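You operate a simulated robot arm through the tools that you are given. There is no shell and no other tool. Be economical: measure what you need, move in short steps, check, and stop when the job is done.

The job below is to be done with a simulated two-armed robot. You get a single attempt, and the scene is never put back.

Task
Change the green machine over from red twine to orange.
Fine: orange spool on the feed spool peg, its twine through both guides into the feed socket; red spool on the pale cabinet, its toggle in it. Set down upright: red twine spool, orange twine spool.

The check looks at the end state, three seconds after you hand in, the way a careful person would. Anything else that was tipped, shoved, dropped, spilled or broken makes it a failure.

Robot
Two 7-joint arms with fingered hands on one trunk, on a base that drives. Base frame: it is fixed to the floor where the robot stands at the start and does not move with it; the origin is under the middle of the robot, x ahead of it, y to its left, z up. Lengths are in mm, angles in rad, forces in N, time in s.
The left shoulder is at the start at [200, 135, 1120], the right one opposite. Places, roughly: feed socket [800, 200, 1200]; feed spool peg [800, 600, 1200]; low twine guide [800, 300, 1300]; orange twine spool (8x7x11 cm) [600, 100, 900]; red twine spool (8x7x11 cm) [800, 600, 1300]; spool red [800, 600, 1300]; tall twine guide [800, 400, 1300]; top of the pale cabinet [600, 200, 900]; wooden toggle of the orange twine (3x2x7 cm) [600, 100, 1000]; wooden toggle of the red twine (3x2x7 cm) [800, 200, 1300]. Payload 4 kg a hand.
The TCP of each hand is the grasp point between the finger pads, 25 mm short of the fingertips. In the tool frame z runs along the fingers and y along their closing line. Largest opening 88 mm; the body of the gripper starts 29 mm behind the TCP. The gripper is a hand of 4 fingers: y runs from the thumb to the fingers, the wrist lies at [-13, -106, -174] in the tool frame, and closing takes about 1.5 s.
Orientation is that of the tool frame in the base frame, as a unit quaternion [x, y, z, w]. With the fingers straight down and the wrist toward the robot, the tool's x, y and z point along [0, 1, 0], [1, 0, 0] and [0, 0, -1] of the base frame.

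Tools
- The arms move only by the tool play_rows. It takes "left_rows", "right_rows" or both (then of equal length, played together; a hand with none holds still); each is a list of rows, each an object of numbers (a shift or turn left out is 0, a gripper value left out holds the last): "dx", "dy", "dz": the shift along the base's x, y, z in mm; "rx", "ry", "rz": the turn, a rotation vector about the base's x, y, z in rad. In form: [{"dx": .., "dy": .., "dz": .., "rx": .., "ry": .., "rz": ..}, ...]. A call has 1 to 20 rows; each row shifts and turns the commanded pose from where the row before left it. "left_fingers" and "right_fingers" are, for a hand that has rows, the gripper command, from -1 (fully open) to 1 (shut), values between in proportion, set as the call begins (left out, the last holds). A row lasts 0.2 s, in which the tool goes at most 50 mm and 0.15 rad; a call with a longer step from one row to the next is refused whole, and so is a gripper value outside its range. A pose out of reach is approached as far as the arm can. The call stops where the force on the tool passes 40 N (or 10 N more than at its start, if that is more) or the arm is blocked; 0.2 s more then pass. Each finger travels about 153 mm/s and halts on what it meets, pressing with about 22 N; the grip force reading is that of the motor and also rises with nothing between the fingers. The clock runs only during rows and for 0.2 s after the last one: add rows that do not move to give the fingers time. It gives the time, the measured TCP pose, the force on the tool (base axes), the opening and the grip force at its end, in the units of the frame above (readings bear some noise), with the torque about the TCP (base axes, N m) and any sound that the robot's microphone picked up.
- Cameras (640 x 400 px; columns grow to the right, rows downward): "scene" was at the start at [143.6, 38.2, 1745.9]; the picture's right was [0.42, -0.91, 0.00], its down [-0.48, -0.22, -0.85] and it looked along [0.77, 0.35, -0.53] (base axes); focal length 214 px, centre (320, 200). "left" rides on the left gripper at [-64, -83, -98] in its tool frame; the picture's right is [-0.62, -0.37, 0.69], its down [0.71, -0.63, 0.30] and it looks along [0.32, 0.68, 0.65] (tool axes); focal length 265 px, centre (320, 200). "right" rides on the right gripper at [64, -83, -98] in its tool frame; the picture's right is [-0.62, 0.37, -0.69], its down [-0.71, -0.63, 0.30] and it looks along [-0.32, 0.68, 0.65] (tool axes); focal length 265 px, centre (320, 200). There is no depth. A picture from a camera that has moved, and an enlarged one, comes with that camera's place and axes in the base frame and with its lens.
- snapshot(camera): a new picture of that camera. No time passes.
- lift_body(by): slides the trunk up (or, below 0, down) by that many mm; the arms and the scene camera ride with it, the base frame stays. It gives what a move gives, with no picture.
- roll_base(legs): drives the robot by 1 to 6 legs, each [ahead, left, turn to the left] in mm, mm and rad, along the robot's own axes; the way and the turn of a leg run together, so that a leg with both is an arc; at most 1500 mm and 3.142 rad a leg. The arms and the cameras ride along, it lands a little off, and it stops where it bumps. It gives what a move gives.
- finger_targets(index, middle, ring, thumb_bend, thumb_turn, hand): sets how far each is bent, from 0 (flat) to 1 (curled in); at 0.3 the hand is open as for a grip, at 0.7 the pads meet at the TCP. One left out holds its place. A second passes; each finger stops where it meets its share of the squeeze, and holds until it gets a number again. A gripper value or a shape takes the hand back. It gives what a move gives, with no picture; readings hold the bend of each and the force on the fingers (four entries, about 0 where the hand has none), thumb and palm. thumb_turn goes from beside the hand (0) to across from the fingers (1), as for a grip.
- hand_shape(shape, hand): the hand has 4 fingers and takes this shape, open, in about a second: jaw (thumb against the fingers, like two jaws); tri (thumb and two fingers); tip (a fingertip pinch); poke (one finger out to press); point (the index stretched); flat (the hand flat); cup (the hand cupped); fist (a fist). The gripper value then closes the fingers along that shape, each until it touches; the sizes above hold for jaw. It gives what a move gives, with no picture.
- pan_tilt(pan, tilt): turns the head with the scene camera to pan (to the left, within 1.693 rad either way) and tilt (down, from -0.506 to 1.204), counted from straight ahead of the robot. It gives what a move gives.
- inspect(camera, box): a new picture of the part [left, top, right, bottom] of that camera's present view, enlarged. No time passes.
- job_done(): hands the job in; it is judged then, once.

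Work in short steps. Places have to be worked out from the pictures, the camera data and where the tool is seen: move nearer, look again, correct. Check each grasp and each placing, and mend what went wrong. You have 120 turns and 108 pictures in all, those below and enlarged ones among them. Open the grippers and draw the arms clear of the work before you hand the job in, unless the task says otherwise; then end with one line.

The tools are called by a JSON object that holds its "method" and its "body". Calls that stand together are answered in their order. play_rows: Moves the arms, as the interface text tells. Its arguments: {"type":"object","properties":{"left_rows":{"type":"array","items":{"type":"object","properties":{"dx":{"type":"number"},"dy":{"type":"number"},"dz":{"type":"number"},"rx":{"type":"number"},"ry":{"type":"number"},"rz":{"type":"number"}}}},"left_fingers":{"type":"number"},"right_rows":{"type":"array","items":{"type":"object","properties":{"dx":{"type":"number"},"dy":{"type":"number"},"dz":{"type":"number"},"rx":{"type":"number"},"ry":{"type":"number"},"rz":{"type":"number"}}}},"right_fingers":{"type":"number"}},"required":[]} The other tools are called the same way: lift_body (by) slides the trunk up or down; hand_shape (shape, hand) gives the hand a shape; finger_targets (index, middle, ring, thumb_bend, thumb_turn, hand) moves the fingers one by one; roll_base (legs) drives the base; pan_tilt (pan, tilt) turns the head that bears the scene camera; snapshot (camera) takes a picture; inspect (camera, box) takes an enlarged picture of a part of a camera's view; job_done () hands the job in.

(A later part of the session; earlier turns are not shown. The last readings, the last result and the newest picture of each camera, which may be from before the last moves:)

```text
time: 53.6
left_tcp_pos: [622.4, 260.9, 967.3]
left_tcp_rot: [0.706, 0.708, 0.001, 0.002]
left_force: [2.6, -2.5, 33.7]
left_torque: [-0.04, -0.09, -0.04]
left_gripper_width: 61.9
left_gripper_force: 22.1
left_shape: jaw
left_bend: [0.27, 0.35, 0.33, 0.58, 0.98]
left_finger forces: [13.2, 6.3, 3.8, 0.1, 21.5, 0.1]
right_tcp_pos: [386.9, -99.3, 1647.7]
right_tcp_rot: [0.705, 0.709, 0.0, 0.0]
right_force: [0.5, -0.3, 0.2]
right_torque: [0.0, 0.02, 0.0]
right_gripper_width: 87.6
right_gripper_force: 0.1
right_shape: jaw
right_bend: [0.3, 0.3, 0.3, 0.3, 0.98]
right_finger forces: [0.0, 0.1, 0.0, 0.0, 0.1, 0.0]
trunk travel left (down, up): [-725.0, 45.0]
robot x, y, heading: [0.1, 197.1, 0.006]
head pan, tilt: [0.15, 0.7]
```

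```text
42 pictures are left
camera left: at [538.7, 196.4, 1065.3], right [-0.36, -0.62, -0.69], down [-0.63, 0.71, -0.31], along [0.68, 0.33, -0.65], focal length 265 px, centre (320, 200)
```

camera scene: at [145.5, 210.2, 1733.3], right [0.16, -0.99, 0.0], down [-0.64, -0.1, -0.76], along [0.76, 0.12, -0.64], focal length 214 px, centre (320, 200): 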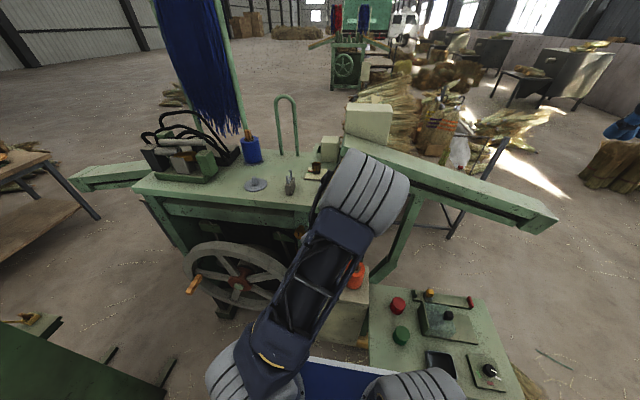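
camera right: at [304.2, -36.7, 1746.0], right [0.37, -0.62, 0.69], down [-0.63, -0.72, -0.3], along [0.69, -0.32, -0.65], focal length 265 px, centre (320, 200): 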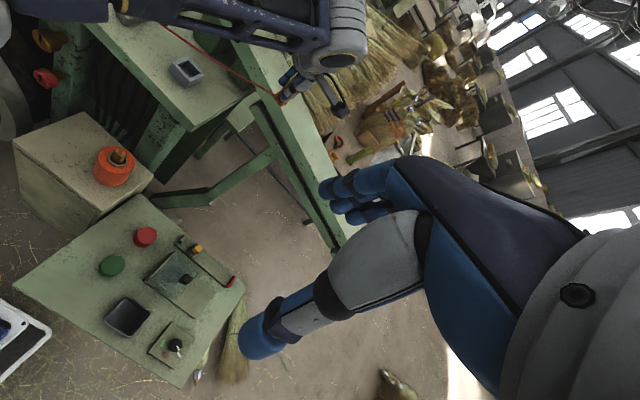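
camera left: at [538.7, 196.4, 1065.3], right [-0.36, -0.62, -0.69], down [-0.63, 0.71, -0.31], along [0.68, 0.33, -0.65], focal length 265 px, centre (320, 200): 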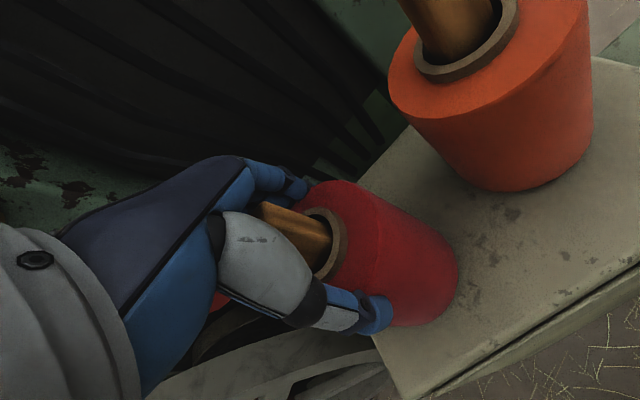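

Contact made (34 N, the spool slid up slightly in the grip). I relieve the pressure, then open.

{"method": "play_rows", "body": {"left_rows": [{"dz": 3}, {"dz": 2}, {}]}}

{"method": "play_rows", "body": {"left_rows": [{}, {}, {}, {}, {}], "left_fingers": -1}}

{"method": "snapshot", "body": {"camera": "left"}}

```text
time: 54.4
left_tcp_pos: [621.1, 263.2, 968.7]
left_tcp_rot: [0.704, 0.71, -0.001, -0.002]
left_force: [0.8, -0.5, 1.7]
left_torque: [-0.03, -0.04, -0.02]
left_gripper_width: 62.1
left_gripper_force: 21.9
left_shape: jaw
left_bend: [0.26, 0.35, 0.33, 0.59, 0.98]
left_finger forces: [13.3, 6.0, 3.0, 0.0, 21.0, 0.0]
right_tcp_pos: [387.6, -98.4, 1646.6]
right_tcp_rot: [0.706, 0.708, 0.001, 0.0]
right_force: [0.8, -0.4, 0.8]
right_torque: [0.03, -0.01, 0.01]
right_gripper_width: 87.6
right_gripper_force: 0.1
right_shape: jaw
right_bend: [0.3, 0.3, 0.3, 0.3, 0.98]
right_finger forces: [0.0, 0.0, 0.0, 0.0, 0.0, 0.1]
trunk travel left (down, up): [-725.0, 45.0]
robot x, y, heading: [-0.1, 194.8, 0.004]
head pan, tilt: [0.15, 0.7]
```

```text
time: 55.6
left_tcp_pos: [622.2, 261.7, 970.6]
left_tcp_rot: [0.705, 0.709, 0.0, -0.001]
left_force: [-0.3, 0.1, 0.1]
left_torque: [-0.02, -0.02, 0.01]
left_gripper_width: 87.7
left_gripper_force: 0.1
left_shape: jaw
left_bend: [0.3, 0.3, 0.3, 0.3, 0.98]
left_finger forces: [0.0, 0.0, 0.0, 0.1, 0.0, 0.1]
right_tcp_pos: [386.8, -100.2, 1646.0]
right_tcp_rot: [0.705, 0.709, 0.0, 0.0]
right_force: [-0.8, 0.6, 0.7]
right_torque: [0.02, 0.0, -0.02]
right_gripper_width: 87.6
right_gripper_force: 0.0
right_shape: jaw
right_bend: [0.3, 0.3, 0.3, 0.3, 0.98]
right_finger forces: [0.1, 0.0, 0.0, 0.0, 0.1, 0.0]
trunk travel left (down, up): [-725.0, 45.0]
robot x, y, heading: [-0.1, 195.6, 0.007]
head pan, tilt: [0.15, 0.7]
```

```text
41 pictures are left
camera left: at [538.4, 197.2, 1068.9], right [-0.36, -0.62, -0.69], down [-0.63, 0.71, -0.3], along [0.68, 0.33, -0.65], focal length 265 px, centre (320, 200)
```

left: 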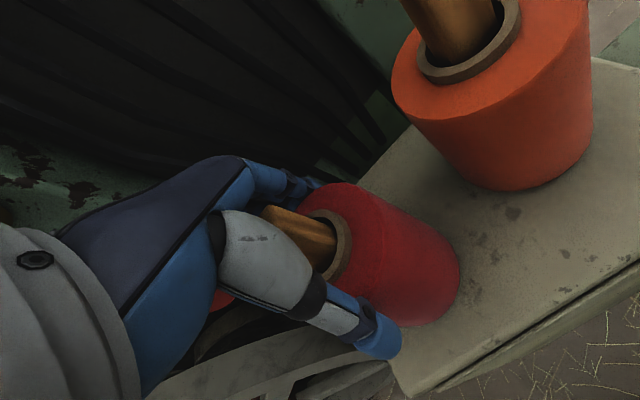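

The red spool stands upright. I raise straight off and move toward above the orange spool.

{"method": "play_rows", "body": {"left_rows": [{"dz": 10}, {"dz": 25}, {"dz": 35}, {"dz": 35}, {"dz": 35}, {"dx": 8, "dy": -30}, {"dx": 8, "dy": -30}, {"dx": 8, "dy": -30}, {"dx": 8, "dy": -30}, {}]}}

{"method": "snapshot", "body": {"camera": "left"}}

{"method": "inspect", "body": {"camera": "scene", "box": [280, 210, 420, 350]}}

```text
time: 57.8
left_tcp_pos: [655.0, 141.5, 1111.7]
left_tcp_rot: [0.705, 0.709, 0.001, 0.0]
left_force: [-0.6, -0.4, -0.5]
left_torque: [0.01, -0.05, 0.0]
left_gripper_width: 87.5
left_gripper_force: 0.0
left_shape: jaw
left_bend: [0.3, 0.3, 0.3, 0.3, 0.98]
left_finger forces: [0.1, 0.0, 0.1, 0.0, 0.1, 0.0]
right_tcp_pos: [386.7, -98.7, 1646.2]
right_tcp_rot: [0.705, 0.709, 0.0, 0.0]
right_force: [-0.2, -0.1, 0.1]
right_torque: [-0.01, 0.0, 0.01]
right_gripper_width: 87.4
right_gripper_force: 0.0
right_shape: jaw
right_bend: [0.3, 0.3, 0.3, 0.3, 0.98]
right_finger forces: [0.1, 0.0, 0.0, 0.1, 0.1, 0.0]
trunk travel left (down, up): [-725.0, 45.0]
robot x, y, heading: [-0.5, 192.2, 0.001]
head pan, tilt: [0.15, 0.7]
```

```text
40 pictures are left
camera left: at [569.9, 76.7, 1210.1], right [-0.36, -0.62, -0.69], down [-0.63, 0.71, -0.3], along [0.68, 0.33, -0.65], focal length 265 px, centre (320, 200)
```

left: 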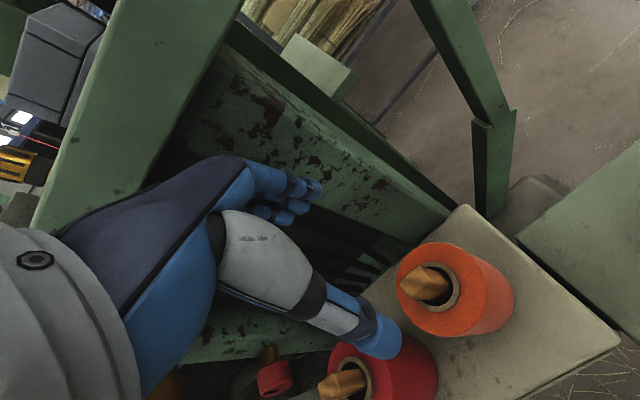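

```text
2.86 times, centred on (350, 280) of scene
camera zoom: at [145.5, 210.2, 1733.3], right [0.16, -0.99, 0.0], down [-0.64, -0.1, -0.76], along [0.76, 0.12, -0.64], focal length 613 px, centre (234, -29)
```

zoom: 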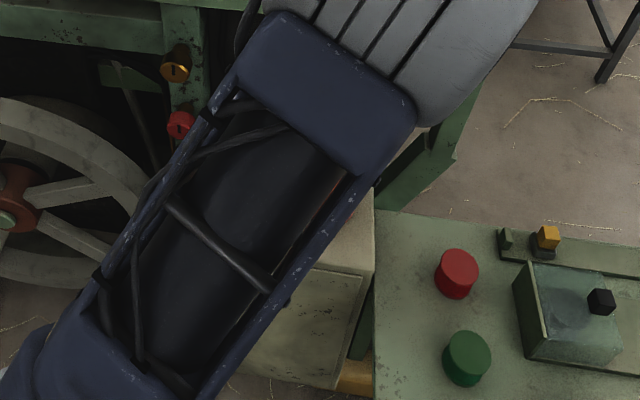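

Two views agree: orange axis (640,144.5), top z≈968. I centre over it and descend to z≈1010 for a check.

{"method": "play_rows", "body": {"left_rows": [{"dx": -15, "dy": 3}, {"dz": -25}, {"dz": -30}, {"dz": -25}, {"dz": -18}, {}]}}

{"method": "snapshot", "body": {"camera": "left"}}

```text
time: 59.2
left_tcp_pos: [640.0, 144.5, 1011.6]
left_tcp_rot: [0.705, 0.709, 0.0, 0.0]
left_force: [0.6, -0.7, -1.0]
left_torque: [-0.02, -0.02, -0.03]
left_gripper_width: 88.0
left_gripper_force: 0.0
left_shape: jaw
left_bend: [0.3, 0.3, 0.3, 0.3, 0.98]
left_finger forces: [0.0, 0.0, 0.0, 0.0, 0.0, 0.0]
right_tcp_pos: [387.6, -98.5, 1647.4]
right_tcp_rot: [0.706, 0.709, 0.001, 0.0]
right_force: [0.0, 0.0, -0.3]
right_torque: [0.0, -0.01, 0.0]
right_gripper_width: 87.7
right_gripper_force: 0.1
right_shape: jaw
right_bend: [0.3, 0.3, 0.3, 0.3, 0.98]
right_finger forces: [0.1, 0.0, 0.1, 0.0, 0.0, 0.0]
trunk travel left (down, up): [-725.0, 45.0]
robot x, y, heading: [1.5, 197.2, 0.006]
head pan, tilt: [0.15, 0.7]
```

```text
38 pictures are left
camera left: at [556.0, 79.9, 1110.3], right [-0.36, -0.62, -0.69], down [-0.63, 0.71, -0.3], along [0.68, 0.33, -0.65], focal length 265 px, centre (320, 200)
```

left: 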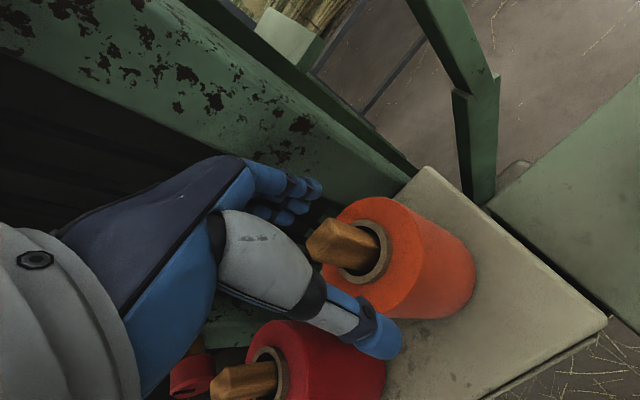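

Alignment is right. I descend to TCP z≈976 and close on the orange spool.

{"method": "play_rows", "body": {"left_rows": [{"dz": -10}, {"dz": -10}, {"dz": -8}, {"dz": -7}, {}]}}

{"method": "play_rows", "body": {"left_rows": [{}, {}, {}, {}, {}, {}], "left_fingers": 1}}

{"method": "snapshot", "body": {"camera": "left"}}

```text
time: 60.4
left_tcp_pos: [639.3, 144.0, 977.6]
left_tcp_rot: [0.705, 0.709, 0.001, 0.0]
left_force: [1.2, 0.3, 0.3]
left_torque: [0.02, 0.01, -0.02]
left_gripper_width: 87.7
left_gripper_force: 0.0
left_shape: jaw
left_bend: [0.3, 0.3, 0.3, 0.3, 0.98]
left_finger forces: [0.6, 0.0, 0.0, 0.0, 0.1, 0.1]
right_tcp_pos: [387.8, -98.1, 1646.0]
right_tcp_rot: [0.706, 0.709, 0.0, 0.001]
right_force: [-0.4, -0.2, -0.8]
right_torque: [-0.01, 0.01, -0.01]
right_gripper_width: 87.6
right_gripper_force: 0.0
right_shape: jaw
right_bend: [0.3, 0.3, 0.3, 0.3, 0.98]
right_finger forces: [0.1, 0.0, 0.0, 0.1, 0.0, 0.0]
trunk travel left (down, up): [-725.0, 45.0]
robot x, y, heading: [-5.7, 197.0, 0.007]
head pan, tilt: [0.15, 0.7]
```

```text
time: 61.8
left_tcp_pos: [639.5, 144.4, 978.9]
left_tcp_rot: [0.704, 0.71, 0.0, 0.0]
left_force: [3.5, 0.9, 3.4]
left_torque: [-0.01, -0.11, 0.04]
left_gripper_width: 65.6
left_gripper_force: 21.9
left_shape: jaw
left_bend: [0.32, 0.33, 0.33, 0.63, 1.0]
left_finger forces: [13.6, 6.7, 2.4, 0.0, 19.9, 0.0]
right_tcp_pos: [386.9, -98.7, 1646.3]
right_tcp_rot: [0.705, 0.709, 0.001, 0.001]
right_force: [0.4, 0.5, -0.4]
right_torque: [0.01, 0.0, 0.05]
right_gripper_width: 87.8
right_gripper_force: 0.0
right_shape: jaw
right_bend: [0.3, 0.3, 0.3, 0.3, 0.98]
right_finger forces: [0.0, 0.1, 0.0, 0.0, 0.0, 0.0]
trunk travel left (down, up): [-725.0, 45.0]
robot x, y, heading: [3.1, 197.6, 0.005]
head pan, tilt: [0.15, 0.7]
```

```text
37 pictures are left
camera left: at [555.7, 79.9, 1076.4], right [-0.36, -0.62, -0.69], down [-0.63, 0.71, -0.3], along [0.68, 0.33, -0.65], focal length 265 px, centre (320, 200)
```

left: 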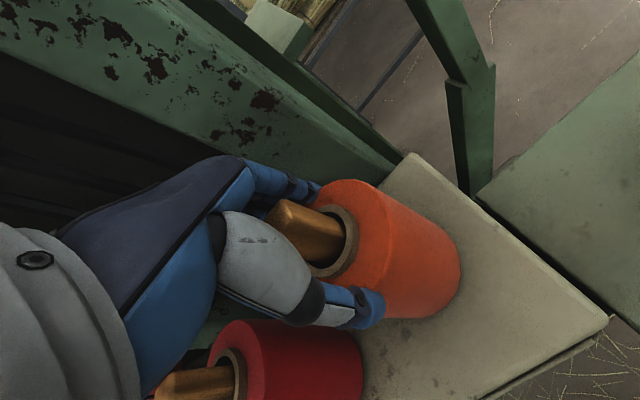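

Grip matches the red one. I lift a bit, back away from the table edge, and raise to transport height.

{"method": "play_rows", "body": {"left_rows": [{"dz": 10}, {"dz": 25}, {"dz": 30}, {"dz": 25}, {"dx": -30}, {"dx": -40}, {"dx": -30}, {}]}}

{"method": "play_rows", "body": {"left_rows": [{"dz": 20}, {"dz": 35}, {"dz": 40}, {"dz": 40}, {"dz": 40}, {"dz": 40}, {"dz": 40}, {"dz": 40}, {"dz": 40}, {"dz": 40}, {"dz": 28}, {}]}}

{"method": "play_rows", "body": {"left_rows": [{"dy": 15}, {"dy": 30}, {"dy": 30}, {"dy": 30}, {"dy": 35}, {"dy": 35}, {"dy": 35}, {"dy": 35, "dx": 20}, {"dy": 35, "dx": 30}, {"dy": 35, "dx": 30}, {"dy": 35, "dx": 30}, {"dy": 35, "dx": 30}, {"dy": 25, "dx": 30}, {"dy": 17, "dx": 30}, {"dx": 30}, {"dx": 21}, {}]}}

{"method": "snapshot", "body": {"camera": "left"}}

{"method": "snapshot", "body": {"camera": "scene"}}

```text
time: 63.6
left_tcp_pos: [538.4, 143.4, 1066.9]
left_tcp_rot: [0.705, 0.709, 0.0, 0.0]
left_force: [0.4, -0.4, -3.2]
left_torque: [0.03, 0.01, -0.01]
left_gripper_width: 65.5
left_gripper_force: 21.9
left_shape: jaw
left_bend: [0.33, 0.34, 0.33, 0.63, 0.99]
left_finger forces: [11.6, 6.6, 2.4, 0.0, 21.0, 0.1]
right_tcp_pos: [387.0, -98.9, 1645.8]
right_tcp_rot: [0.705, 0.709, -0.001, 0.0]
right_force: [0.0, -0.3, -0.5]
right_torque: [-0.03, -0.01, 0.0]
right_gripper_width: 87.6
right_gripper_force: 0.1
right_shape: jaw
right_bend: [0.3, 0.3, 0.3, 0.3, 0.98]
right_finger forces: [0.0, 0.1, 0.0, 0.0, 0.0, 0.0]
trunk travel left (down, up): [-725.0, 45.0]
robot x, y, heading: [-1.1, 194.2, 0.006]
head pan, tilt: [0.15, 0.7]
```

```text
time: 66.2
left_tcp_pos: [541.6, 146.3, 1467.4]
left_tcp_rot: [0.705, 0.709, 0.0, 0.001]
left_force: [0.7, -0.7, -4.0]
left_torque: [-0.05, 0.01, -0.01]
left_gripper_width: 65.6
left_gripper_force: 21.8
left_shape: jaw
left_bend: [0.33, 0.34, 0.33, 0.63, 0.99]
left_finger forces: [12.2, 6.5, 2.5, 0.1, 19.8, 0.1]
right_tcp_pos: [387.3, -98.7, 1646.7]
right_tcp_rot: [0.706, 0.709, 0.0, 0.0]
right_force: [0.4, -0.3, -0.1]
right_torque: [0.01, 0.02, 0.01]
right_gripper_width: 87.6
right_gripper_force: 0.2
right_shape: jaw
right_bend: [0.3, 0.3, 0.3, 0.3, 0.98]
right_finger forces: [0.0, 0.0, 0.0, 0.0, 0.0, 0.0]
trunk travel left (down, up): [-725.0, 45.0]
robot x, y, heading: [-1.3, 192.6, 0.006]
head pan, tilt: [0.15, 0.7]
```

```text
time: 69.8
left_tcp_pos: [771.9, 558.3, 1456.6]
left_tcp_rot: [0.704, 0.711, 0.0, 0.0]
left_force: [-0.9, -0.8, -2.4]
left_torque: [-0.01, 0.02, -0.05]
left_gripper_width: 65.7
left_gripper_force: 22.4
left_shape: jaw
left_bend: [0.33, 0.34, 0.33, 0.63, 0.99]
left_finger forces: [12.5, 6.9, 2.5, 0.0, 20.1, 0.0]
left hand out of reach, approached as far as the arm can: row 15, 16
right_tcp_pos: [387.9, -98.7, 1646.2]
right_tcp_rot: [0.705, 0.709, 0.0, 0.0]
right_force: [-0.7, -0.1, 0.0]
right_torque: [0.0, 0.01, -0.01]
right_gripper_width: 87.5
right_gripper_force: 0.0
right_shape: jaw
right_bend: [0.3, 0.3, 0.3, 0.3, 0.98]
right_finger forces: [0.0, 0.0, 0.0, 0.0, 0.0, 0.0]
trunk travel left (down, up): [-725.0, 45.0]
robot x, y, heading: [-3.2, 197.2, 0.005]
head pan, tilt: [0.15, 0.7]
```

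```text
36 pictures are left
camera left: at [687.8, 493.5, 1555.7], right [-0.36, -0.62, -0.69], down [-0.64, 0.71, -0.31], along [0.68, 0.33, -0.65], focal length 265 px, centre (320, 200)
```

left: 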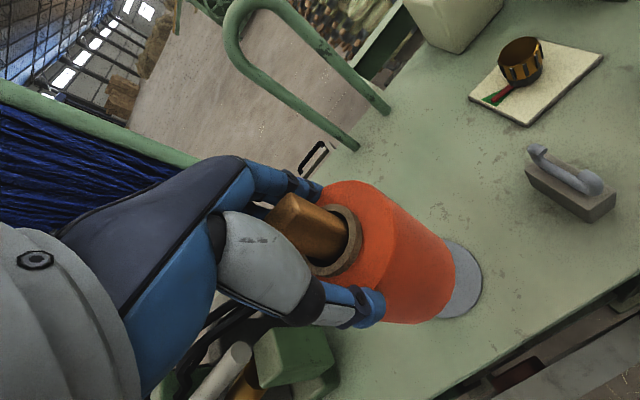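

```text
35 pictures are left
camera scene: at [145.5, 210.3, 1733.3], right [0.16, -0.99, 0.0], down [-0.64, -0.1, -0.76], along [0.76, 0.12, -0.64], focal length 214 px, centre (320, 200)
```

scene: 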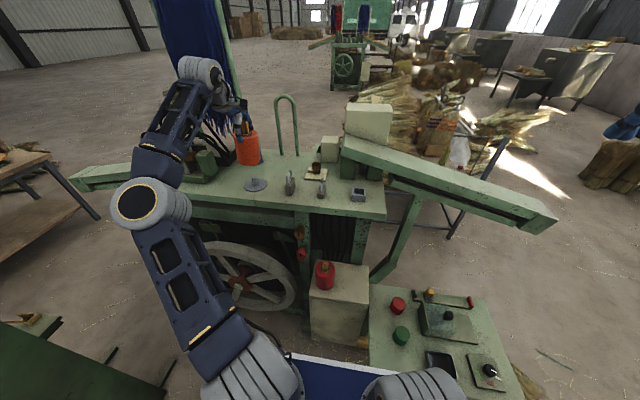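

I bring the spool over the peg axis at slightly lower height and check against the peg plate.

{"method": "play_rows", "body": {"left_rows": [{"dz": -15}, {"dx": 10, "dy": 6}, {"dx": 10, "dy": 6}, {}]}}

{"method": "snapshot", "body": {"camera": "left"}}

{"method": "inspect", "body": {"camera": "scene", "box": [210, 110, 310, 200]}}

```text
time: 70.8
left_tcp_pos: [781.6, 561.8, 1437.6]
left_tcp_rot: [0.704, 0.71, 0.0, 0.001]
left_force: [-0.5, 0.0, -2.6]
left_torque: [-0.02, -0.02, -0.01]
left_gripper_width: 65.5
left_gripper_force: 21.7
left_shape: jaw
left_bend: [0.33, 0.34, 0.33, 0.63, 0.99]
left_finger forces: [12.5, 6.9, 2.6, 0.0, 20.1, 0.0]
left hand out of reach, approached as far as the arm can: row 2, 3
right_tcp_pos: [387.1, -98.2, 1645.7]
right_tcp_rot: [0.705, 0.709, -0.001, 0.0]
right_force: [-0.8, -0.6, 0.3]
right_torque: [-0.01, 0.0, -0.01]
right_gripper_width: 87.4
right_gripper_force: 0.0
right_shape: jaw
right_bend: [0.3, 0.3, 0.3, 0.3, 0.98]
right_finger forces: [0.1, 0.0, 0.1, 0.0, 0.0, 0.0]
trunk travel left (down, up): [-725.0, 45.0]
robot x, y, heading: [-1.4, 198.3, 0.002]
head pan, tilt: [0.15, 0.7]
```

```text
34 pictures are left
camera left: at [698.5, 496.8, 1536.6], right [-0.36, -0.62, -0.69], down [-0.64, 0.71, -0.31], along [0.68, 0.33, -0.65], focal length 265 px, centre (320, 200)
```

left: 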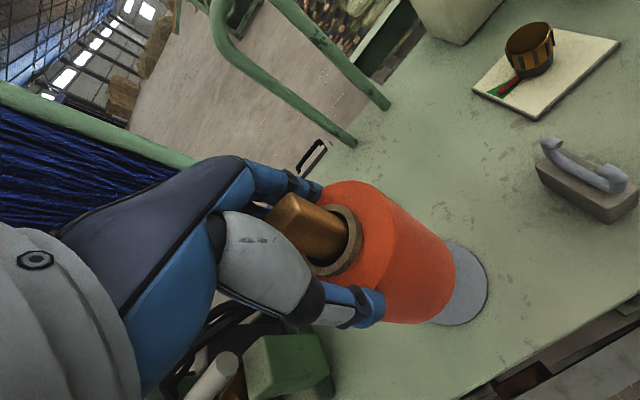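

```text
4.44 times, centred on (260, 155) of scene
camera zoom: at [145.6, 210.3, 1733.3], right [0.16, -0.99, 0.0], down [-0.64, -0.1, -0.76], along [0.76, 0.12, -0.64], focal length 953 px, centre (587, 400)
```

zoom: 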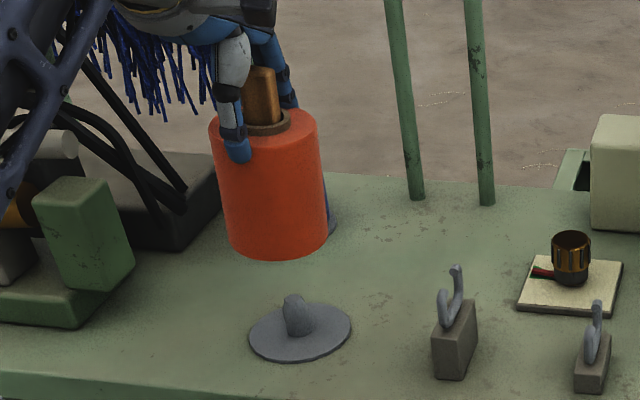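

The arm is near its reach limit in this elbow posture. Raising the trunk 45 mm shortens the reach; I do that and then set the spool over the peg.

{"method": "lift_body", "body": {"by": 44}}

{"method": "play_rows", "body": {"left_rows": [{"dz": -20}, {"dz": -22}, {"dx": 5, "dy": 4}, {"dx": 5, "dy": 4}, {}]}}

```text
time: 71.6
left_tcp_pos: [782.0, 562.3, 1482.4]
left_tcp_rot: [0.704, 0.71, 0.001, 0.001]
left_force: [-0.7, -0.1, -3.3]
left_torque: [0.0, -0.01, 0.0]
left_gripper_width: 65.2
left_gripper_force: 21.9
left_shape: jaw
left_bend: [0.33, 0.34, 0.33, 0.63, 0.99]
left_finger forces: [12.6, 7.0, 2.7, 0.0, 20.0, 0.1]
right_tcp_pos: [388.1, -99.6, 1689.9]
right_tcp_rot: [0.706, 0.709, 0.0, 0.0]
right_force: [0.1, -0.3, 0.4]
right_torque: [-0.02, 0.03, -0.02]
right_gripper_width: 87.7
right_gripper_force: 0.0
right_shape: jaw
right_bend: [0.3, 0.3, 0.3, 0.3, 0.98]
right_finger forces: [0.0, 0.0, 0.0, 0.0, 0.0, 0.0]
trunk travel left (down, up): [-769.0, 1.0]
robot x, y, heading: [-2.1, 198.6, 0.003]
head pan, tilt: [0.15, 0.7]
```

```text
time: 72.8
left_tcp_pos: [792.9, 569.3, 1440.9]
left_tcp_rot: [0.704, 0.71, 0.001, 0.001]
left_force: [-0.5, -0.1, -2.9]
left_torque: [0.0, 0.03, 0.03]
left_gripper_width: 65.2
left_gripper_force: 22.1
left_shape: jaw
left_bend: [0.33, 0.34, 0.33, 0.63, 0.99]
left_finger forces: [12.5, 6.9, 2.6, 0.1, 20.0, 0.1]
right_tcp_pos: [387.6, -99.1, 1691.8]
right_tcp_rot: [0.705, 0.709, -0.001, 0.001]
right_force: [0.3, 0.3, 0.2]
right_torque: [-0.04, -0.02, 0.0]
right_gripper_width: 87.4
right_gripper_force: 0.2
right_shape: jaw
right_bend: [0.3, 0.3, 0.3, 0.3, 0.98]
right_finger forces: [0.1, 0.1, 0.1, 0.1, 0.0, 0.0]
trunk travel left (down, up): [-769.0, 1.0]
robot x, y, heading: [-0.7, 195.6, 0.012]
head pan, tilt: [0.15, 0.7]
```

Now on the axis. I lower to z≈1405 and check alignment with the peg.

{"method": "play_rows", "body": {"left_rows": [{"dz": -18, "dy": 1}, {"dz": -18}, {}]}}

{"method": "snapshot", "body": {"camera": "left"}}

{"method": "inspect", "body": {"camera": "scene", "box": [210, 120, 310, 210]}}

```text
time: 73.6
left_tcp_pos: [792.5, 572.3, 1404.2]
left_tcp_rot: [0.705, 0.709, 0.001, 0.002]
left_force: [0.3, 0.3, -2.1]
left_torque: [-0.01, -0.01, 0.01]
left_gripper_width: 65.6
left_gripper_force: 21.9
left_shape: jaw
left_bend: [0.33, 0.34, 0.33, 0.63, 0.99]
left_finger forces: [12.4, 6.9, 2.7, 0.0, 19.9, 0.0]
right_tcp_pos: [387.1, -98.9, 1690.2]
right_tcp_rot: [0.706, 0.709, 0.0, 0.0]
right_force: [-0.2, -0.6, -0.3]
right_torque: [0.0, 0.01, 0.0]
right_gripper_width: 87.6
right_gripper_force: 0.0
right_shape: jaw
right_bend: [0.3, 0.3, 0.3, 0.3, 0.98]
right_finger forces: [0.1, 0.0, 0.1, 0.0, 0.1, 0.1]
trunk travel left (down, up): [-769.0, 1.0]
robot x, y, heading: [2.4, 193.9, 0.005]
head pan, tilt: [0.15, 0.7]
```

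```text
32 pictures are left
camera left: at [708.4, 506.3, 1502.1], right [-0.36, -0.62, -0.69], down [-0.64, 0.71, -0.31], along [0.68, 0.33, -0.65], focal length 265 px, centre (320, 200)
```

left: 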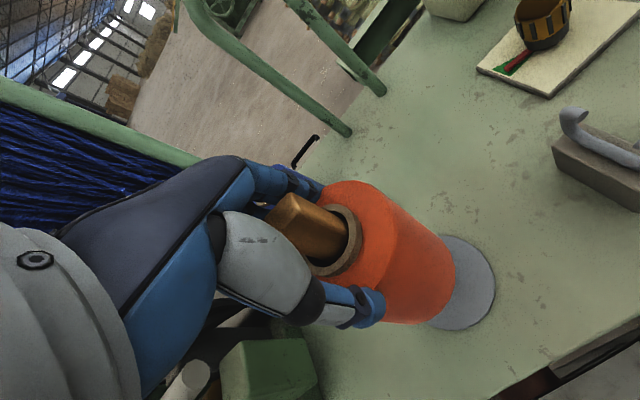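

```text
4.44 times, centred on (260, 165) of scene
camera zoom: at [145.6, 210.3, 1777.3], right [0.16, -0.99, 0.0], down [-0.64, -0.1, -0.76], along [0.76, 0.12, -0.64], focal length 953 px, centre (587, 356)
```

zoom: 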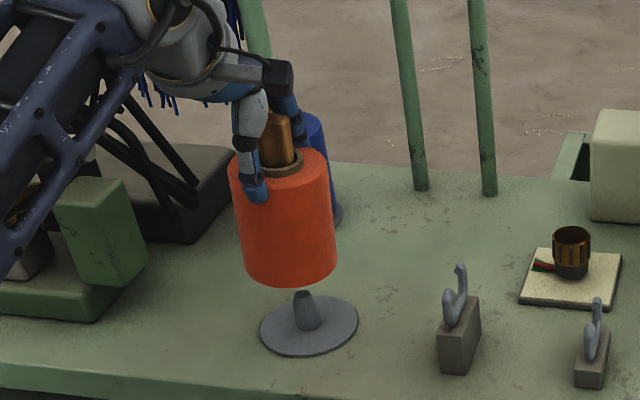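

The spool sits about 5 mm further ahead in the hand than the red did. I correct by −5 mm in x, −1 in y and lower onto the peg.

{"method": "play_rows", "body": {"left_rows": [{"dx": -5, "dy": -1}, {"dz": -10}, {"dz": -10}, {"dz": -10}, {"dz": -8}, {"dz": -5}, {}]}}

{"method": "snapshot", "body": {"camera": "left"}}

{"method": "inspect", "body": {"camera": "scene", "box": [210, 120, 310, 210]}}

```text
time: 75.2
left_tcp_pos: [787.0, 569.1, 1359.6]
left_tcp_rot: [0.704, 0.71, 0.0, 0.0]
left_force: [0.6, 0.3, -2.0]
left_torque: [0.01, 0.0, -0.03]
left_gripper_width: 65.2
left_gripper_force: 22.5
left_shape: jaw
left_bend: [0.33, 0.34, 0.33, 0.63, 0.99]
left_finger forces: [12.6, 6.9, 2.6, 0.0, 19.9, 0.0]
right_tcp_pos: [387.5, -99.2, 1690.9]
right_tcp_rot: [0.705, 0.709, 0.0, 0.0]
right_force: [0.5, -0.2, -0.2]
right_torque: [0.0, 0.02, -0.01]
right_gripper_width: 87.9
right_gripper_force: 0.0
right_shape: jaw
right_bend: [0.3, 0.3, 0.3, 0.3, 0.98]
right_finger forces: [0.0, 0.0, 0.0, 0.1, 0.1, 0.0]
trunk travel left (down, up): [-769.0, 1.0]
robot x, y, heading: [-3.6, 195.5, 0.005]
head pan, tilt: [0.15, 0.7]
```

```text
30 pictures are left
camera left: at [703.4, 504.0, 1458.1], right [-0.36, -0.62, -0.69], down [-0.64, 0.71, -0.31], along [0.68, 0.33, -0.65], focal length 265 px, centre (320, 200)
```

left: 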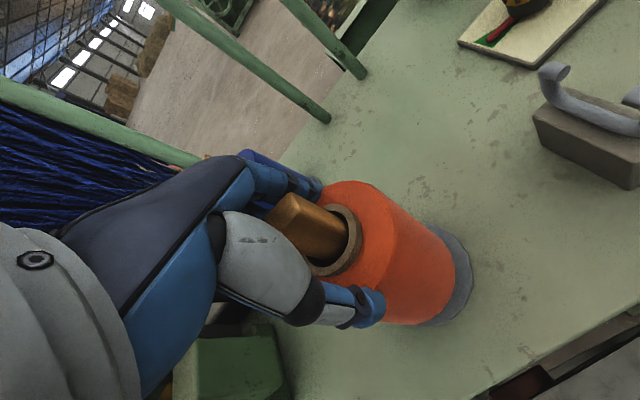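

```text
4.44 times, centred on (260, 165) of scene
camera zoom: at [145.6, 210.3, 1777.3], right [0.16, -0.99, 0.0], down [-0.64, -0.1, -0.76], along [0.76, 0.12, -0.64], focal length 953 px, centre (587, 356)
```

zoom: 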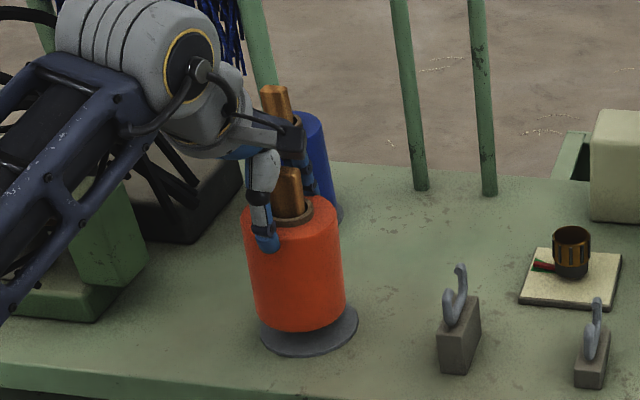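

The peg has entered the bore. The spool is some 5 mm off in +y relative to the plate; I correct and lower to seat.

{"method": "play_rows", "body": {"left_rows": [{"dy": -4}, {"dz": -4}, {"dz": -3}, {"dz": -3}, {}]}}

{"method": "inspect", "body": {"camera": "scene", "box": [210, 120, 310, 210]}}

```text
time: 76.4
left_tcp_pos: [786.7, 566.5, 1349.4]
left_tcp_rot: [0.704, 0.71, 0.0, 0.001]
left_force: [0.6, -0.5, -2.9]
left_torque: [-0.04, 0.01, 0.01]
left_gripper_width: 65.6
left_gripper_force: 22.3
left_shape: jaw
left_bend: [0.33, 0.34, 0.33, 0.63, 0.99]
left_finger forces: [12.4, 6.9, 2.6, 0.0, 19.9, 0.0]
right_tcp_pos: [386.4, -98.5, 1691.3]
right_tcp_rot: [0.705, 0.709, 0.0, 0.0]
right_force: [0.5, -0.3, -0.3]
right_torque: [-0.02, 0.05, 0.0]
right_gripper_width: 87.6
right_gripper_force: 0.1
right_shape: jaw
right_bend: [0.3, 0.3, 0.3, 0.3, 0.98]
right_finger forces: [0.0, 0.0, 0.0, 0.0, 0.0, 0.1]
trunk travel left (down, up): [-769.0, 1.0]
robot x, y, heading: [2.9, 196.2, 0.009]
head pan, tilt: [0.15, 0.7]
```

```text
4.44 times, centred on (260, 165) of scene
camera zoom: at [145.6, 210.3, 1777.3], right [0.16, -0.99, 0.0], down [-0.64, -0.1, -0.76], along [0.76, 0.12, -0.64], focal length 953 px, centre (587, 356)
```

zoom: 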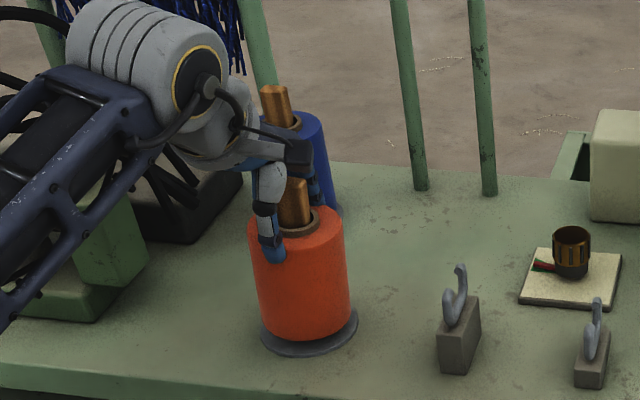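

Nearly seated. I lower in small steps until contact shows.

{"method": "play_rows", "body": {"left_rows": [{"dz": -2}, {"dz": -2}, {}]}}

```text
time: 77.2
left_tcp_pos: [786.8, 564.6, 1345.4]
left_tcp_rot: [0.704, 0.71, 0.001, 0.001]
left_force: [0.8, -0.3, -1.7]
left_torque: [-0.04, 0.02, -0.03]
left_gripper_width: 65.4
left_gripper_force: 22.0
left_shape: jaw
left_bend: [0.33, 0.34, 0.33, 0.63, 0.99]
left_finger forces: [12.4, 6.8, 2.5, 0.1, 19.9, 0.1]
right_tcp_pos: [386.9, -98.5, 1690.7]
right_tcp_rot: [0.705, 0.709, 0.0, 0.0]
right_force: [0.2, 0.3, 0.1]
right_torque: [-0.01, 0.0, 0.0]
right_gripper_width: 87.6
right_gripper_force: 0.1
right_shape: jaw
right_bend: [0.3, 0.3, 0.3, 0.3, 0.98]
right_finger forces: [0.1, 0.1, 0.0, 0.0, 0.1, 0.0]
trunk travel left (down, up): [-769.0, 1.0]
robot x, y, heading: [-4.1, 194.9, 0.009]
head pan, tilt: [0.15, 0.7]
```

Still no contact; two more millimetre steps.

{"method": "play_rows", "body": {"left_rows": [{"dz": -2}, {"dz": -2}, {}]}}

{"method": "inspect", "body": {"camera": "scene", "box": [220, 140, 300, 210]}}

```text
time: 78.0
left_tcp_pos: [787.4, 565.5, 1343.7]
left_tcp_rot: [0.704, 0.711, 0.003, 0.003]
left_force: [1.5, 3.9, 8.6]
left_torque: [0.02, -0.18, 0.07]
left_gripper_width: 65.5
left_gripper_force: 21.8
left_shape: jaw
left_bend: [0.33, 0.34, 0.33, 0.63, 1.0]
left_finger forces: [15.2, 7.6, 3.7, 0.0, 19.9, 0.0]
right_tcp_pos: [387.0, -99.0, 1691.0]
right_tcp_rot: [0.705, 0.709, 0.0, 0.0]
right_force: [-0.6, -0.4, 0.1]
right_torque: [0.01, 0.0, -0.01]
right_gripper_width: 87.9
right_gripper_force: 0.0
right_shape: jaw
right_bend: [0.3, 0.3, 0.3, 0.3, 0.98]
right_finger forces: [0.1, 0.0, 0.1, 0.0, 0.0, 0.1]
trunk travel left (down, up): [-769.0, 1.0]
robot x, y, heading: [0.1, 195.2, 0.004]
head pan, tilt: [0.15, 0.7]
```

```text
5.71 times, centred on (260, 175) of scene
camera zoom: at [145.2, 210.3, 1777.4], right [0.16, -0.99, 0.0], down [-0.64, -0.1, -0.77], along [0.76, 0.12, -0.64], focal length 1226 px, centre (663, 343)
```

zoom: 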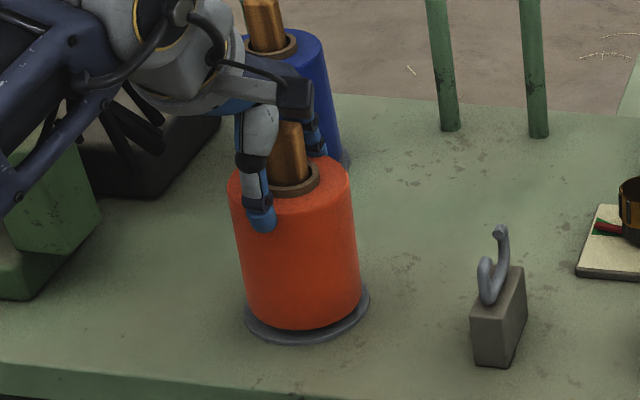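

Seated on the plate. I open and rise to toggle height, then look at the toggle.

{"method": "play_rows", "body": {"left_rows": [{}, {}, {}, {}], "left_fingers": -1}}

{"method": "play_rows", "body": {"left_rows": [{"dz": 10}, {"dz": 15}, {"dz": 15}, {"dz": 10}, {}]}}

{"method": "snapshot", "body": {"camera": "left"}}

{"method": "inspect", "body": {"camera": "scene", "box": [220, 120, 300, 210]}}

```text
time: 79.0
left_tcp_pos: [787.7, 566.5, 1341.8]
left_tcp_rot: [0.704, 0.71, 0.001, 0.0]
left_force: [0.4, 0.0, 0.5]
left_torque: [-0.01, -0.03, -0.01]
left_gripper_width: 88.0
left_gripper_force: 0.0
left_shape: jaw
left_bend: [0.3, 0.3, 0.3, 0.3, 0.98]
left_finger forces: [0.1, 0.0, 0.1, 0.0, 0.0, 0.0]
right_tcp_pos: [386.3, -99.7, 1689.6]
right_tcp_rot: [0.705, 0.709, 0.0, 0.0]
right_force: [0.0, -0.3, -0.2]
right_torque: [0.0, -0.02, -0.02]
right_gripper_width: 87.7
right_gripper_force: 0.0
right_shape: jaw
right_bend: [0.3, 0.3, 0.3, 0.3, 0.98]
right_finger forces: [0.0, 0.0, 0.1, 0.0, 0.0, 0.0]
trunk travel left (down, up): [-769.0, 1.0]
robot x, y, heading: [2.4, 196.4, 0.006]
head pan, tilt: [0.15, 0.7]
```

```text
time: 80.2
left_tcp_pos: [787.8, 565.9, 1393.5]
left_tcp_rot: [0.704, 0.71, 0.001, 0.001]
left_force: [-0.9, -0.1, -0.2]
left_torque: [-0.01, -0.02, -0.01]
left_gripper_width: 87.9
left_gripper_force: 0.1
left_shape: jaw
left_bend: [0.3, 0.3, 0.3, 0.3, 0.98]
left_finger forces: [0.0, 0.0, 0.1, 0.1, 0.0, 0.0]
right_tcp_pos: [387.9, -99.2, 1690.3]
right_tcp_rot: [0.705, 0.709, 0.0, 0.0]
right_force: [0.7, -0.1, -0.5]
right_torque: [-0.03, 0.02, 0.01]
right_gripper_width: 87.7
right_gripper_force: 0.1
right_shape: jaw
right_bend: [0.3, 0.3, 0.3, 0.3, 0.98]
right_finger forces: [0.1, 0.0, 0.1, 0.0, 0.0, 0.0]
trunk travel left (down, up): [-769.0, 1.0]
robot x, y, heading: [-1.2, 202.4, 0.003]
head pan, tilt: [0.15, 0.7]
```

```text
26 pictures are left
camera left: at [704.1, 501.3, 1491.8], right [-0.36, -0.62, -0.69], down [-0.64, 0.71, -0.31], along [0.68, 0.33, -0.65], focal length 265 px, centre (320, 200)
```

left: 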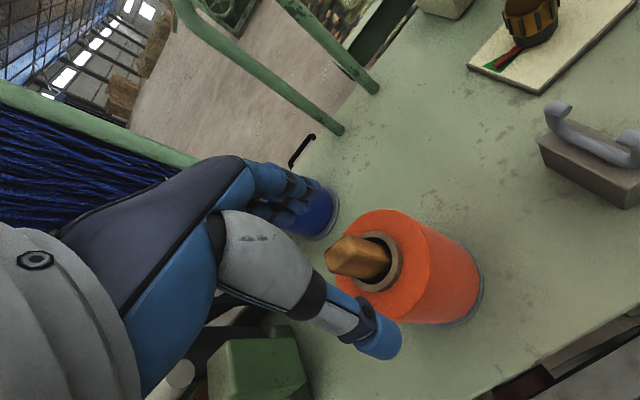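

```text
4.44 times, centred on (260, 165) of scene
camera zoom: at [145.5, 210.3, 1777.3], right [0.16, -0.99, 0.0], down [-0.64, -0.1, -0.76], along [0.76, 0.12, -0.64], focal length 953 px, centre (587, 356)
```

zoom: 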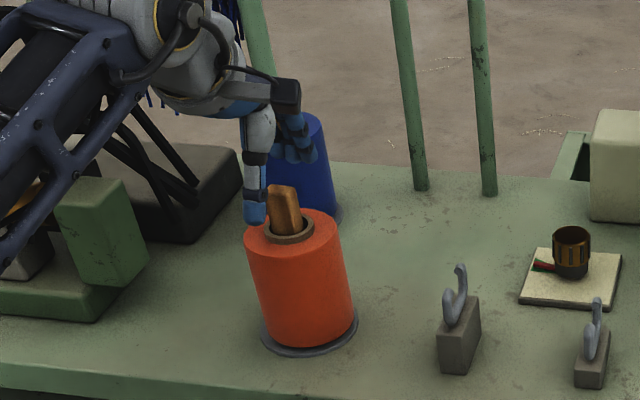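

The toggle top is right under the TCP, within a few mm. I descend so the fingertips stay just above the bore rim and close.

{"method": "play_rows", "body": {"left_rows": [{"dz": -10}, {"dz": -10}, {"dz": -4}, {}]}}

{"method": "play_rows", "body": {"left_rows": [{}, {}, {}, {}, {}, {}, {}, {}], "left_fingers": 1}}

{"method": "inspect", "body": {"camera": "left", "box": [240, 150, 480, 330]}}

```text
time: 81.2
left_tcp_pos: [788.5, 566.1, 1368.4]
left_tcp_rot: [0.704, 0.71, 0.001, 0.001]
left_force: [0.6, 0.2, -0.6]
left_torque: [-0.04, -0.02, -0.01]
left_gripper_width: 87.8
left_gripper_force: 0.0
left_shape: jaw
left_bend: [0.3, 0.3, 0.3, 0.3, 0.98]
left_finger forces: [0.1, 0.0, 0.1, 0.0, 0.0, 0.1]
right_tcp_pos: [387.9, -97.9, 1690.0]
right_tcp_rot: [0.705, 0.709, -0.001, 0.0]
right_force: [0.5, 0.0, -0.3]
right_torque: [-0.03, 0.01, -0.02]
right_gripper_width: 87.6
right_gripper_force: 0.1
right_shape: jaw
right_bend: [0.3, 0.3, 0.3, 0.3, 0.98]
right_finger forces: [0.1, 0.0, 0.0, 0.1, 0.0, 0.1]
trunk travel left (down, up): [-769.0, 1.0]
robot x, y, heading: [-1.0, 195.0, 0.007]
head pan, tilt: [0.15, 0.7]
```

```text
time: 83.0
left_tcp_pos: [786.8, 565.3, 1368.5]
left_tcp_rot: [0.704, 0.71, 0.001, 0.0]
left_force: [1.0, 0.9, -0.5]
left_torque: [-0.01, -0.03, 0.0]
left_gripper_width: 11.5
left_gripper_force: 22.7
left_shape: jaw
left_bend: [0.72, 0.61, 0.7, 0.75, 1.0]
left_finger forces: [12.5, 6.5, 0.1, 0.0, 18.7, 0.0]
right_tcp_pos: [387.5, -98.2, 1690.8]
right_tcp_rot: [0.705, 0.709, 0.0, -0.001]
right_force: [-0.2, -0.4, 0.1]
right_torque: [0.03, 0.0, 0.0]
right_gripper_width: 87.4
right_gripper_force: 0.1
right_shape: jaw
right_bend: [0.3, 0.3, 0.3, 0.3, 0.98]
right_finger forces: [0.0, 0.1, 0.0, 0.1, 0.1, 0.0]
trunk travel left (down, up): [-769.0, 1.0]
robot x, y, heading: [-1.6, 197.7, 0.003]
head pan, tilt: [0.15, 0.7]
```

```text
2.22 times, centred on (360, 240) of left
camera zoom: at [703.3, 501.3, 1467.1], right [-0.36, -0.62, -0.69], down [-0.64, 0.71, -0.31], along [0.68, 0.33, -0.65], focal length 590 px, centre (231, 111)
```

zoom: 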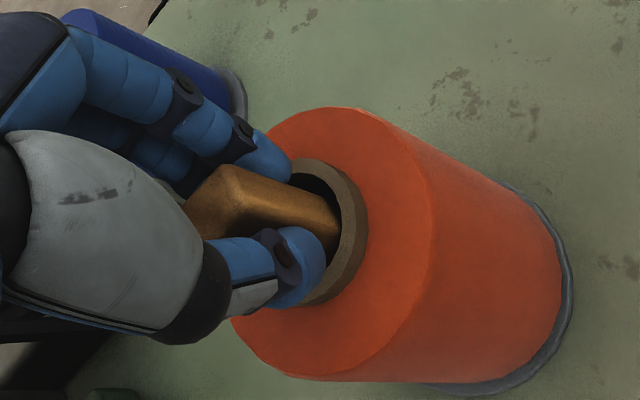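

The fingers hold the toggle. I lift it straight out of the bore and check.

{"method": "play_rows", "body": {"left_rows": [{"dz": 8}, {"dz": 12}, {"dz": 15}, {"dz": 15}, {"dz": 10}, {}]}}

{"method": "inspect", "body": {"camera": "left", "box": [240, 150, 480, 330]}}

{"method": "inspect", "body": {"camera": "scene", "box": [220, 110, 300, 200]}}

```text
time: 84.4
left_tcp_pos: [788.5, 565.9, 1428.4]
left_tcp_rot: [0.704, 0.71, 0.001, 0.001]
left_force: [-0.8, -0.5, -0.5]
left_torque: [-0.01, 0.01, 0.01]
left_gripper_width: 11.4
left_gripper_force: 21.9
left_shape: jaw
left_bend: [0.72, 0.61, 0.7, 0.75, 1.0]
left_finger forces: [12.5, 6.4, 0.0, 0.1, 18.9, 0.0]
right_tcp_pos: [387.3, -99.2, 1690.8]
right_tcp_rot: [0.705, 0.709, -0.001, 0.0]
right_force: [-0.6, -0.4, 0.3]
right_torque: [-0.01, 0.0, 0.01]
right_gripper_width: 87.7
right_gripper_force: 0.1
right_shape: jaw
right_bend: [0.3, 0.3, 0.3, 0.3, 0.98]
right_finger forces: [0.0, 0.0, 0.0, 0.0, 0.0, 0.1]
trunk travel left (down, up): [-769.0, 1.0]
robot x, y, heading: [2.7, 202.2, 0.007]
head pan, tilt: [0.15, 0.7]
```

```text
2.22 times, centred on (360, 240) of left
camera zoom: at [704.1, 500.9, 1526.5], right [-0.36, -0.62, -0.69], down [-0.64, 0.71, -0.31], along [0.68, 0.33, -0.65], focal length 590 px, centre (231, 111)
```

zoom: 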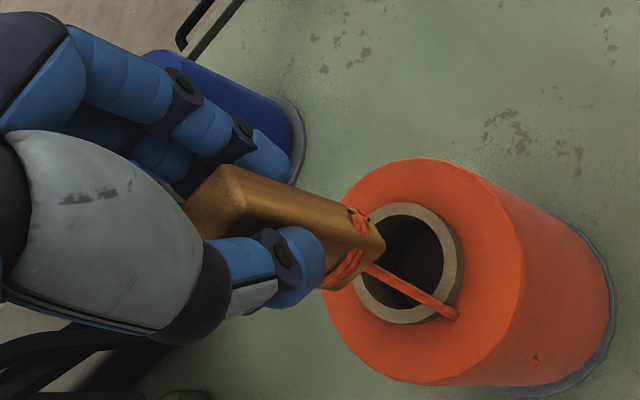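

```text
4.44 times, centred on (260, 155) of scene
camera zoom: at [145.5, 210.2, 1777.3], right [0.16, -0.99, 0.0], down [-0.64, -0.1, -0.76], along [0.76, 0.12, -0.64], focal length 953 px, centre (587, 400)
```

zoom: 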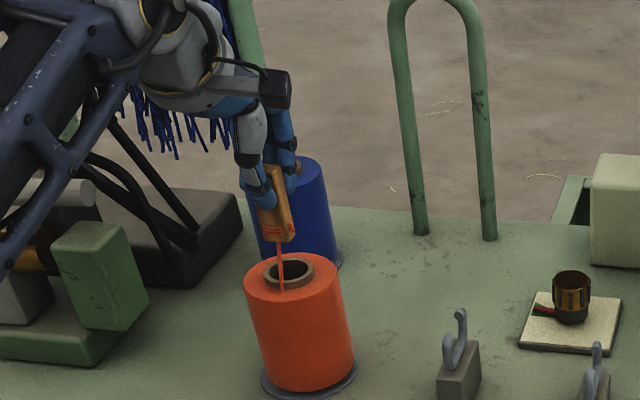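

The orange toggle is held, vertical, aligned. I carry it at height along −y to above the socket side, keeping x near the hooks' gap.

{"method": "play_rows", "body": {"left_rows": [{"dz": 20}, {"dz": 10, "dy": -20, "dx": -4}, {"dy": -30, "dx": -4}, {"dy": -30, "dx": -4}, {"dy": -30}, {"dy": -30}, {"dy": -30}, {"dy": -30}, {"dy": -30}, {"dy": -30}, {"dy": -30}, {"dy": -30}, {"dy": -30}, {"dy": -30}, {"dy": -30}, {"dy": -22}, {}]}}

{"method": "snapshot", "body": {"camera": "left"}}

{"method": "snapshot", "body": {"camera": "scene"}}

```text
time: 88.0
left_tcp_pos: [767.0, 402.7, 1477.5]
left_tcp_rot: [0.703, 0.711, 0.002, 0.002]
left_force: [-0.3, -0.2, 0.1]
left_torque: [0.02, 0.01, -0.01]
left_gripper_width: 12.0
left_gripper_force: 21.9
left_shape: jaw
left_bend: [0.72, 0.61, 0.7, 0.75, 1.0]
left_finger forces: [12.6, 6.4, 0.1, 0.0, 19.0, 0.1]
left hand out of reach, approached as far as the arm can: row 7, 8, 9, 10, 11, 12, 13, 14, 15, 16
right_tcp_pos: [386.8, -98.9, 1689.8]
right_tcp_rot: [0.705, 0.709, 0.0, 0.001]
right_force: [0.4, -0.2, -0.2]
right_torque: [0.0, 0.01, 0.0]
right_gripper_width: 87.8
right_gripper_force: 0.1
right_shape: jaw
right_bend: [0.3, 0.3, 0.3, 0.3, 0.98]
right_finger forces: [0.1, 0.1, 0.1, 0.1, 0.0, 0.0]
trunk travel left (down, up): [-769.0, 1.0]
robot x, y, heading: [2.6, 194.6, 0.004]
head pan, tilt: [0.15, 0.7]
```

```text
21 pictures are left
camera left: at [684.0, 338.1, 1575.4], right [-0.36, -0.62, -0.69], down [-0.64, 0.71, -0.31], along [0.68, 0.33, -0.65], focal length 265 px, centre (320, 200)
```

left: 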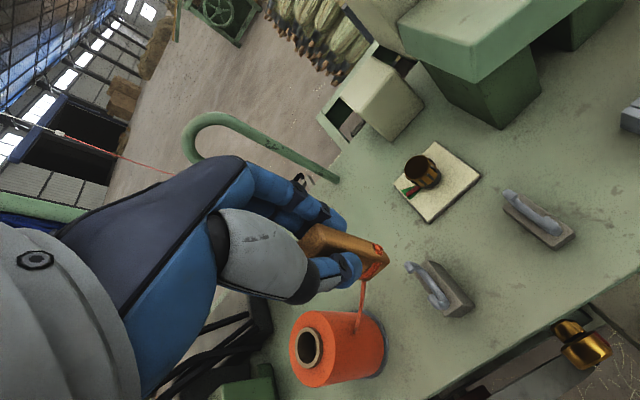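

```text
20 pictures are left
camera scene: at [145.5, 210.3, 1777.3], right [0.16, -0.99, 0.0], down [-0.64, -0.1, -0.76], along [0.76, 0.12, -0.64], focal length 214 px, centre (320, 200)
```

scene: 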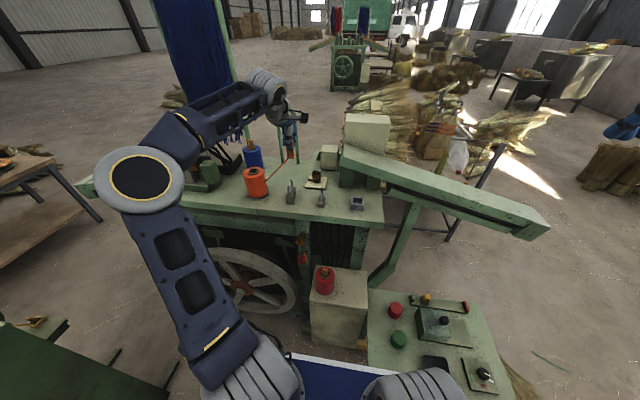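

The elbow is turned outward and limits the reach. I retract toward the robot along the reverse of my earlier route to let the elbow swing back.

{"method": "play_rows", "body": {"left_rows": [{"dx": -20}, {"dx": -30}, {"dx": -30}, {"dx": -30, "dy": -10}, {"dx": -30, "dy": -20}, {"dx": -30, "dy": -25}, {"dx": -20, "dy": -30}, {"dy": -30}, {"dy": -30}, {"dy": -30}, {"dy": -30}, {"dy": -30}, {}]}}

{"method": "snapshot", "body": {"camera": "scene"}}

```text
time: 90.8
left_tcp_pos: [576.3, 167.6, 1476.8]
left_tcp_rot: [0.704, 0.71, 0.0, 0.0]
left_force: [-0.5, 0.7, -0.7]
left_torque: [-0.02, 0.0, -0.02]
left_gripper_width: 11.6
left_gripper_force: 21.6
left_shape: jaw
left_bend: [0.72, 0.61, 0.7, 0.75, 1.0]
left_finger forces: [12.4, 6.4, 0.1, 0.0, 18.8, 0.0]
right_tcp_pos: [386.9, -99.3, 1690.4]
right_tcp_rot: [0.705, 0.709, 0.0, 0.0]
right_force: [0.4, -0.5, 0.1]
right_torque: [-0.02, 0.01, -0.02]
right_gripper_width: 87.7
right_gripper_force: 0.0
right_shape: jaw
right_bend: [0.3, 0.3, 0.3, 0.3, 0.98]
right_finger forces: [0.0, 0.0, 0.0, 0.0, 0.0, 0.0]
trunk travel left (down, up): [-769.0, 1.0]
robot x, y, heading: [1.0, 197.1, 0.002]
head pan, tilt: [0.15, 0.7]
```

```text
19 pictures are left
camera scene: at [145.4, 210.1, 1777.3], right [0.16, -0.99, 0.0], down [-0.64, -0.1, -0.76], along [0.76, 0.12, -0.64], focal length 214 px, centre (320, 200)
```

scene: 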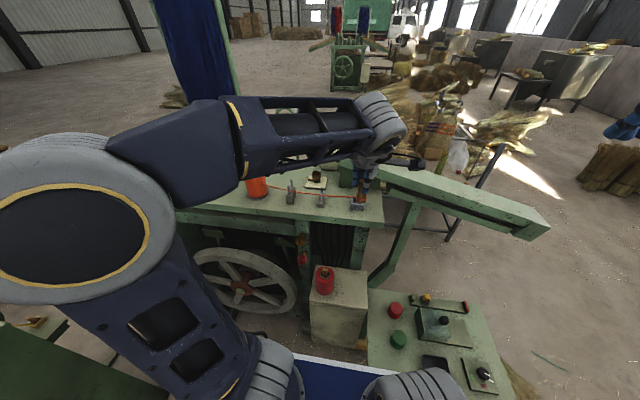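

I now try going forward at y≈165 from here.

{"method": "play_rows", "body": {"left_rows": [{"dx": 20, "dz": -10}, {"dx": 30, "dz": -10}, {"dx": 30, "dz": -10}, {"dx": 30}, {"dx": 30}, {"dx": 30}, {"dx": 20}, {"dx": 6}, {}]}}

```text
time: 92.8
left_tcp_pos: [772.8, 166.9, 1447.4]
left_tcp_rot: [0.704, 0.71, 0.001, 0.001]
left_force: [1.0, -0.1, -0.3]
left_torque: [0.0, 0.02, 0.05]
left_gripper_width: 11.6
left_gripper_force: 22.0
left_shape: jaw
left_bend: [0.72, 0.61, 0.7, 0.75, 1.0]
left_finger forces: [12.6, 6.4, 0.1, 0.1, 18.9, 0.0]
right_tcp_pos: [387.2, -98.8, 1691.4]
right_tcp_rot: [0.705, 0.709, 0.0, 0.0]
right_force: [0.1, -0.1, -0.6]
right_torque: [0.03, 0.01, -0.03]
right_gripper_width: 87.6
right_gripper_force: 0.1
right_shape: jaw
right_bend: [0.3, 0.3, 0.3, 0.3, 0.98]
right_finger forces: [0.1, 0.0, 0.1, 0.1, 0.0, 0.1]
trunk travel left (down, up): [-769.0, 1.0]
robot x, y, heading: [-0.6, 197.8, 0.008]
head pan, tilt: [0.15, 0.7]
```

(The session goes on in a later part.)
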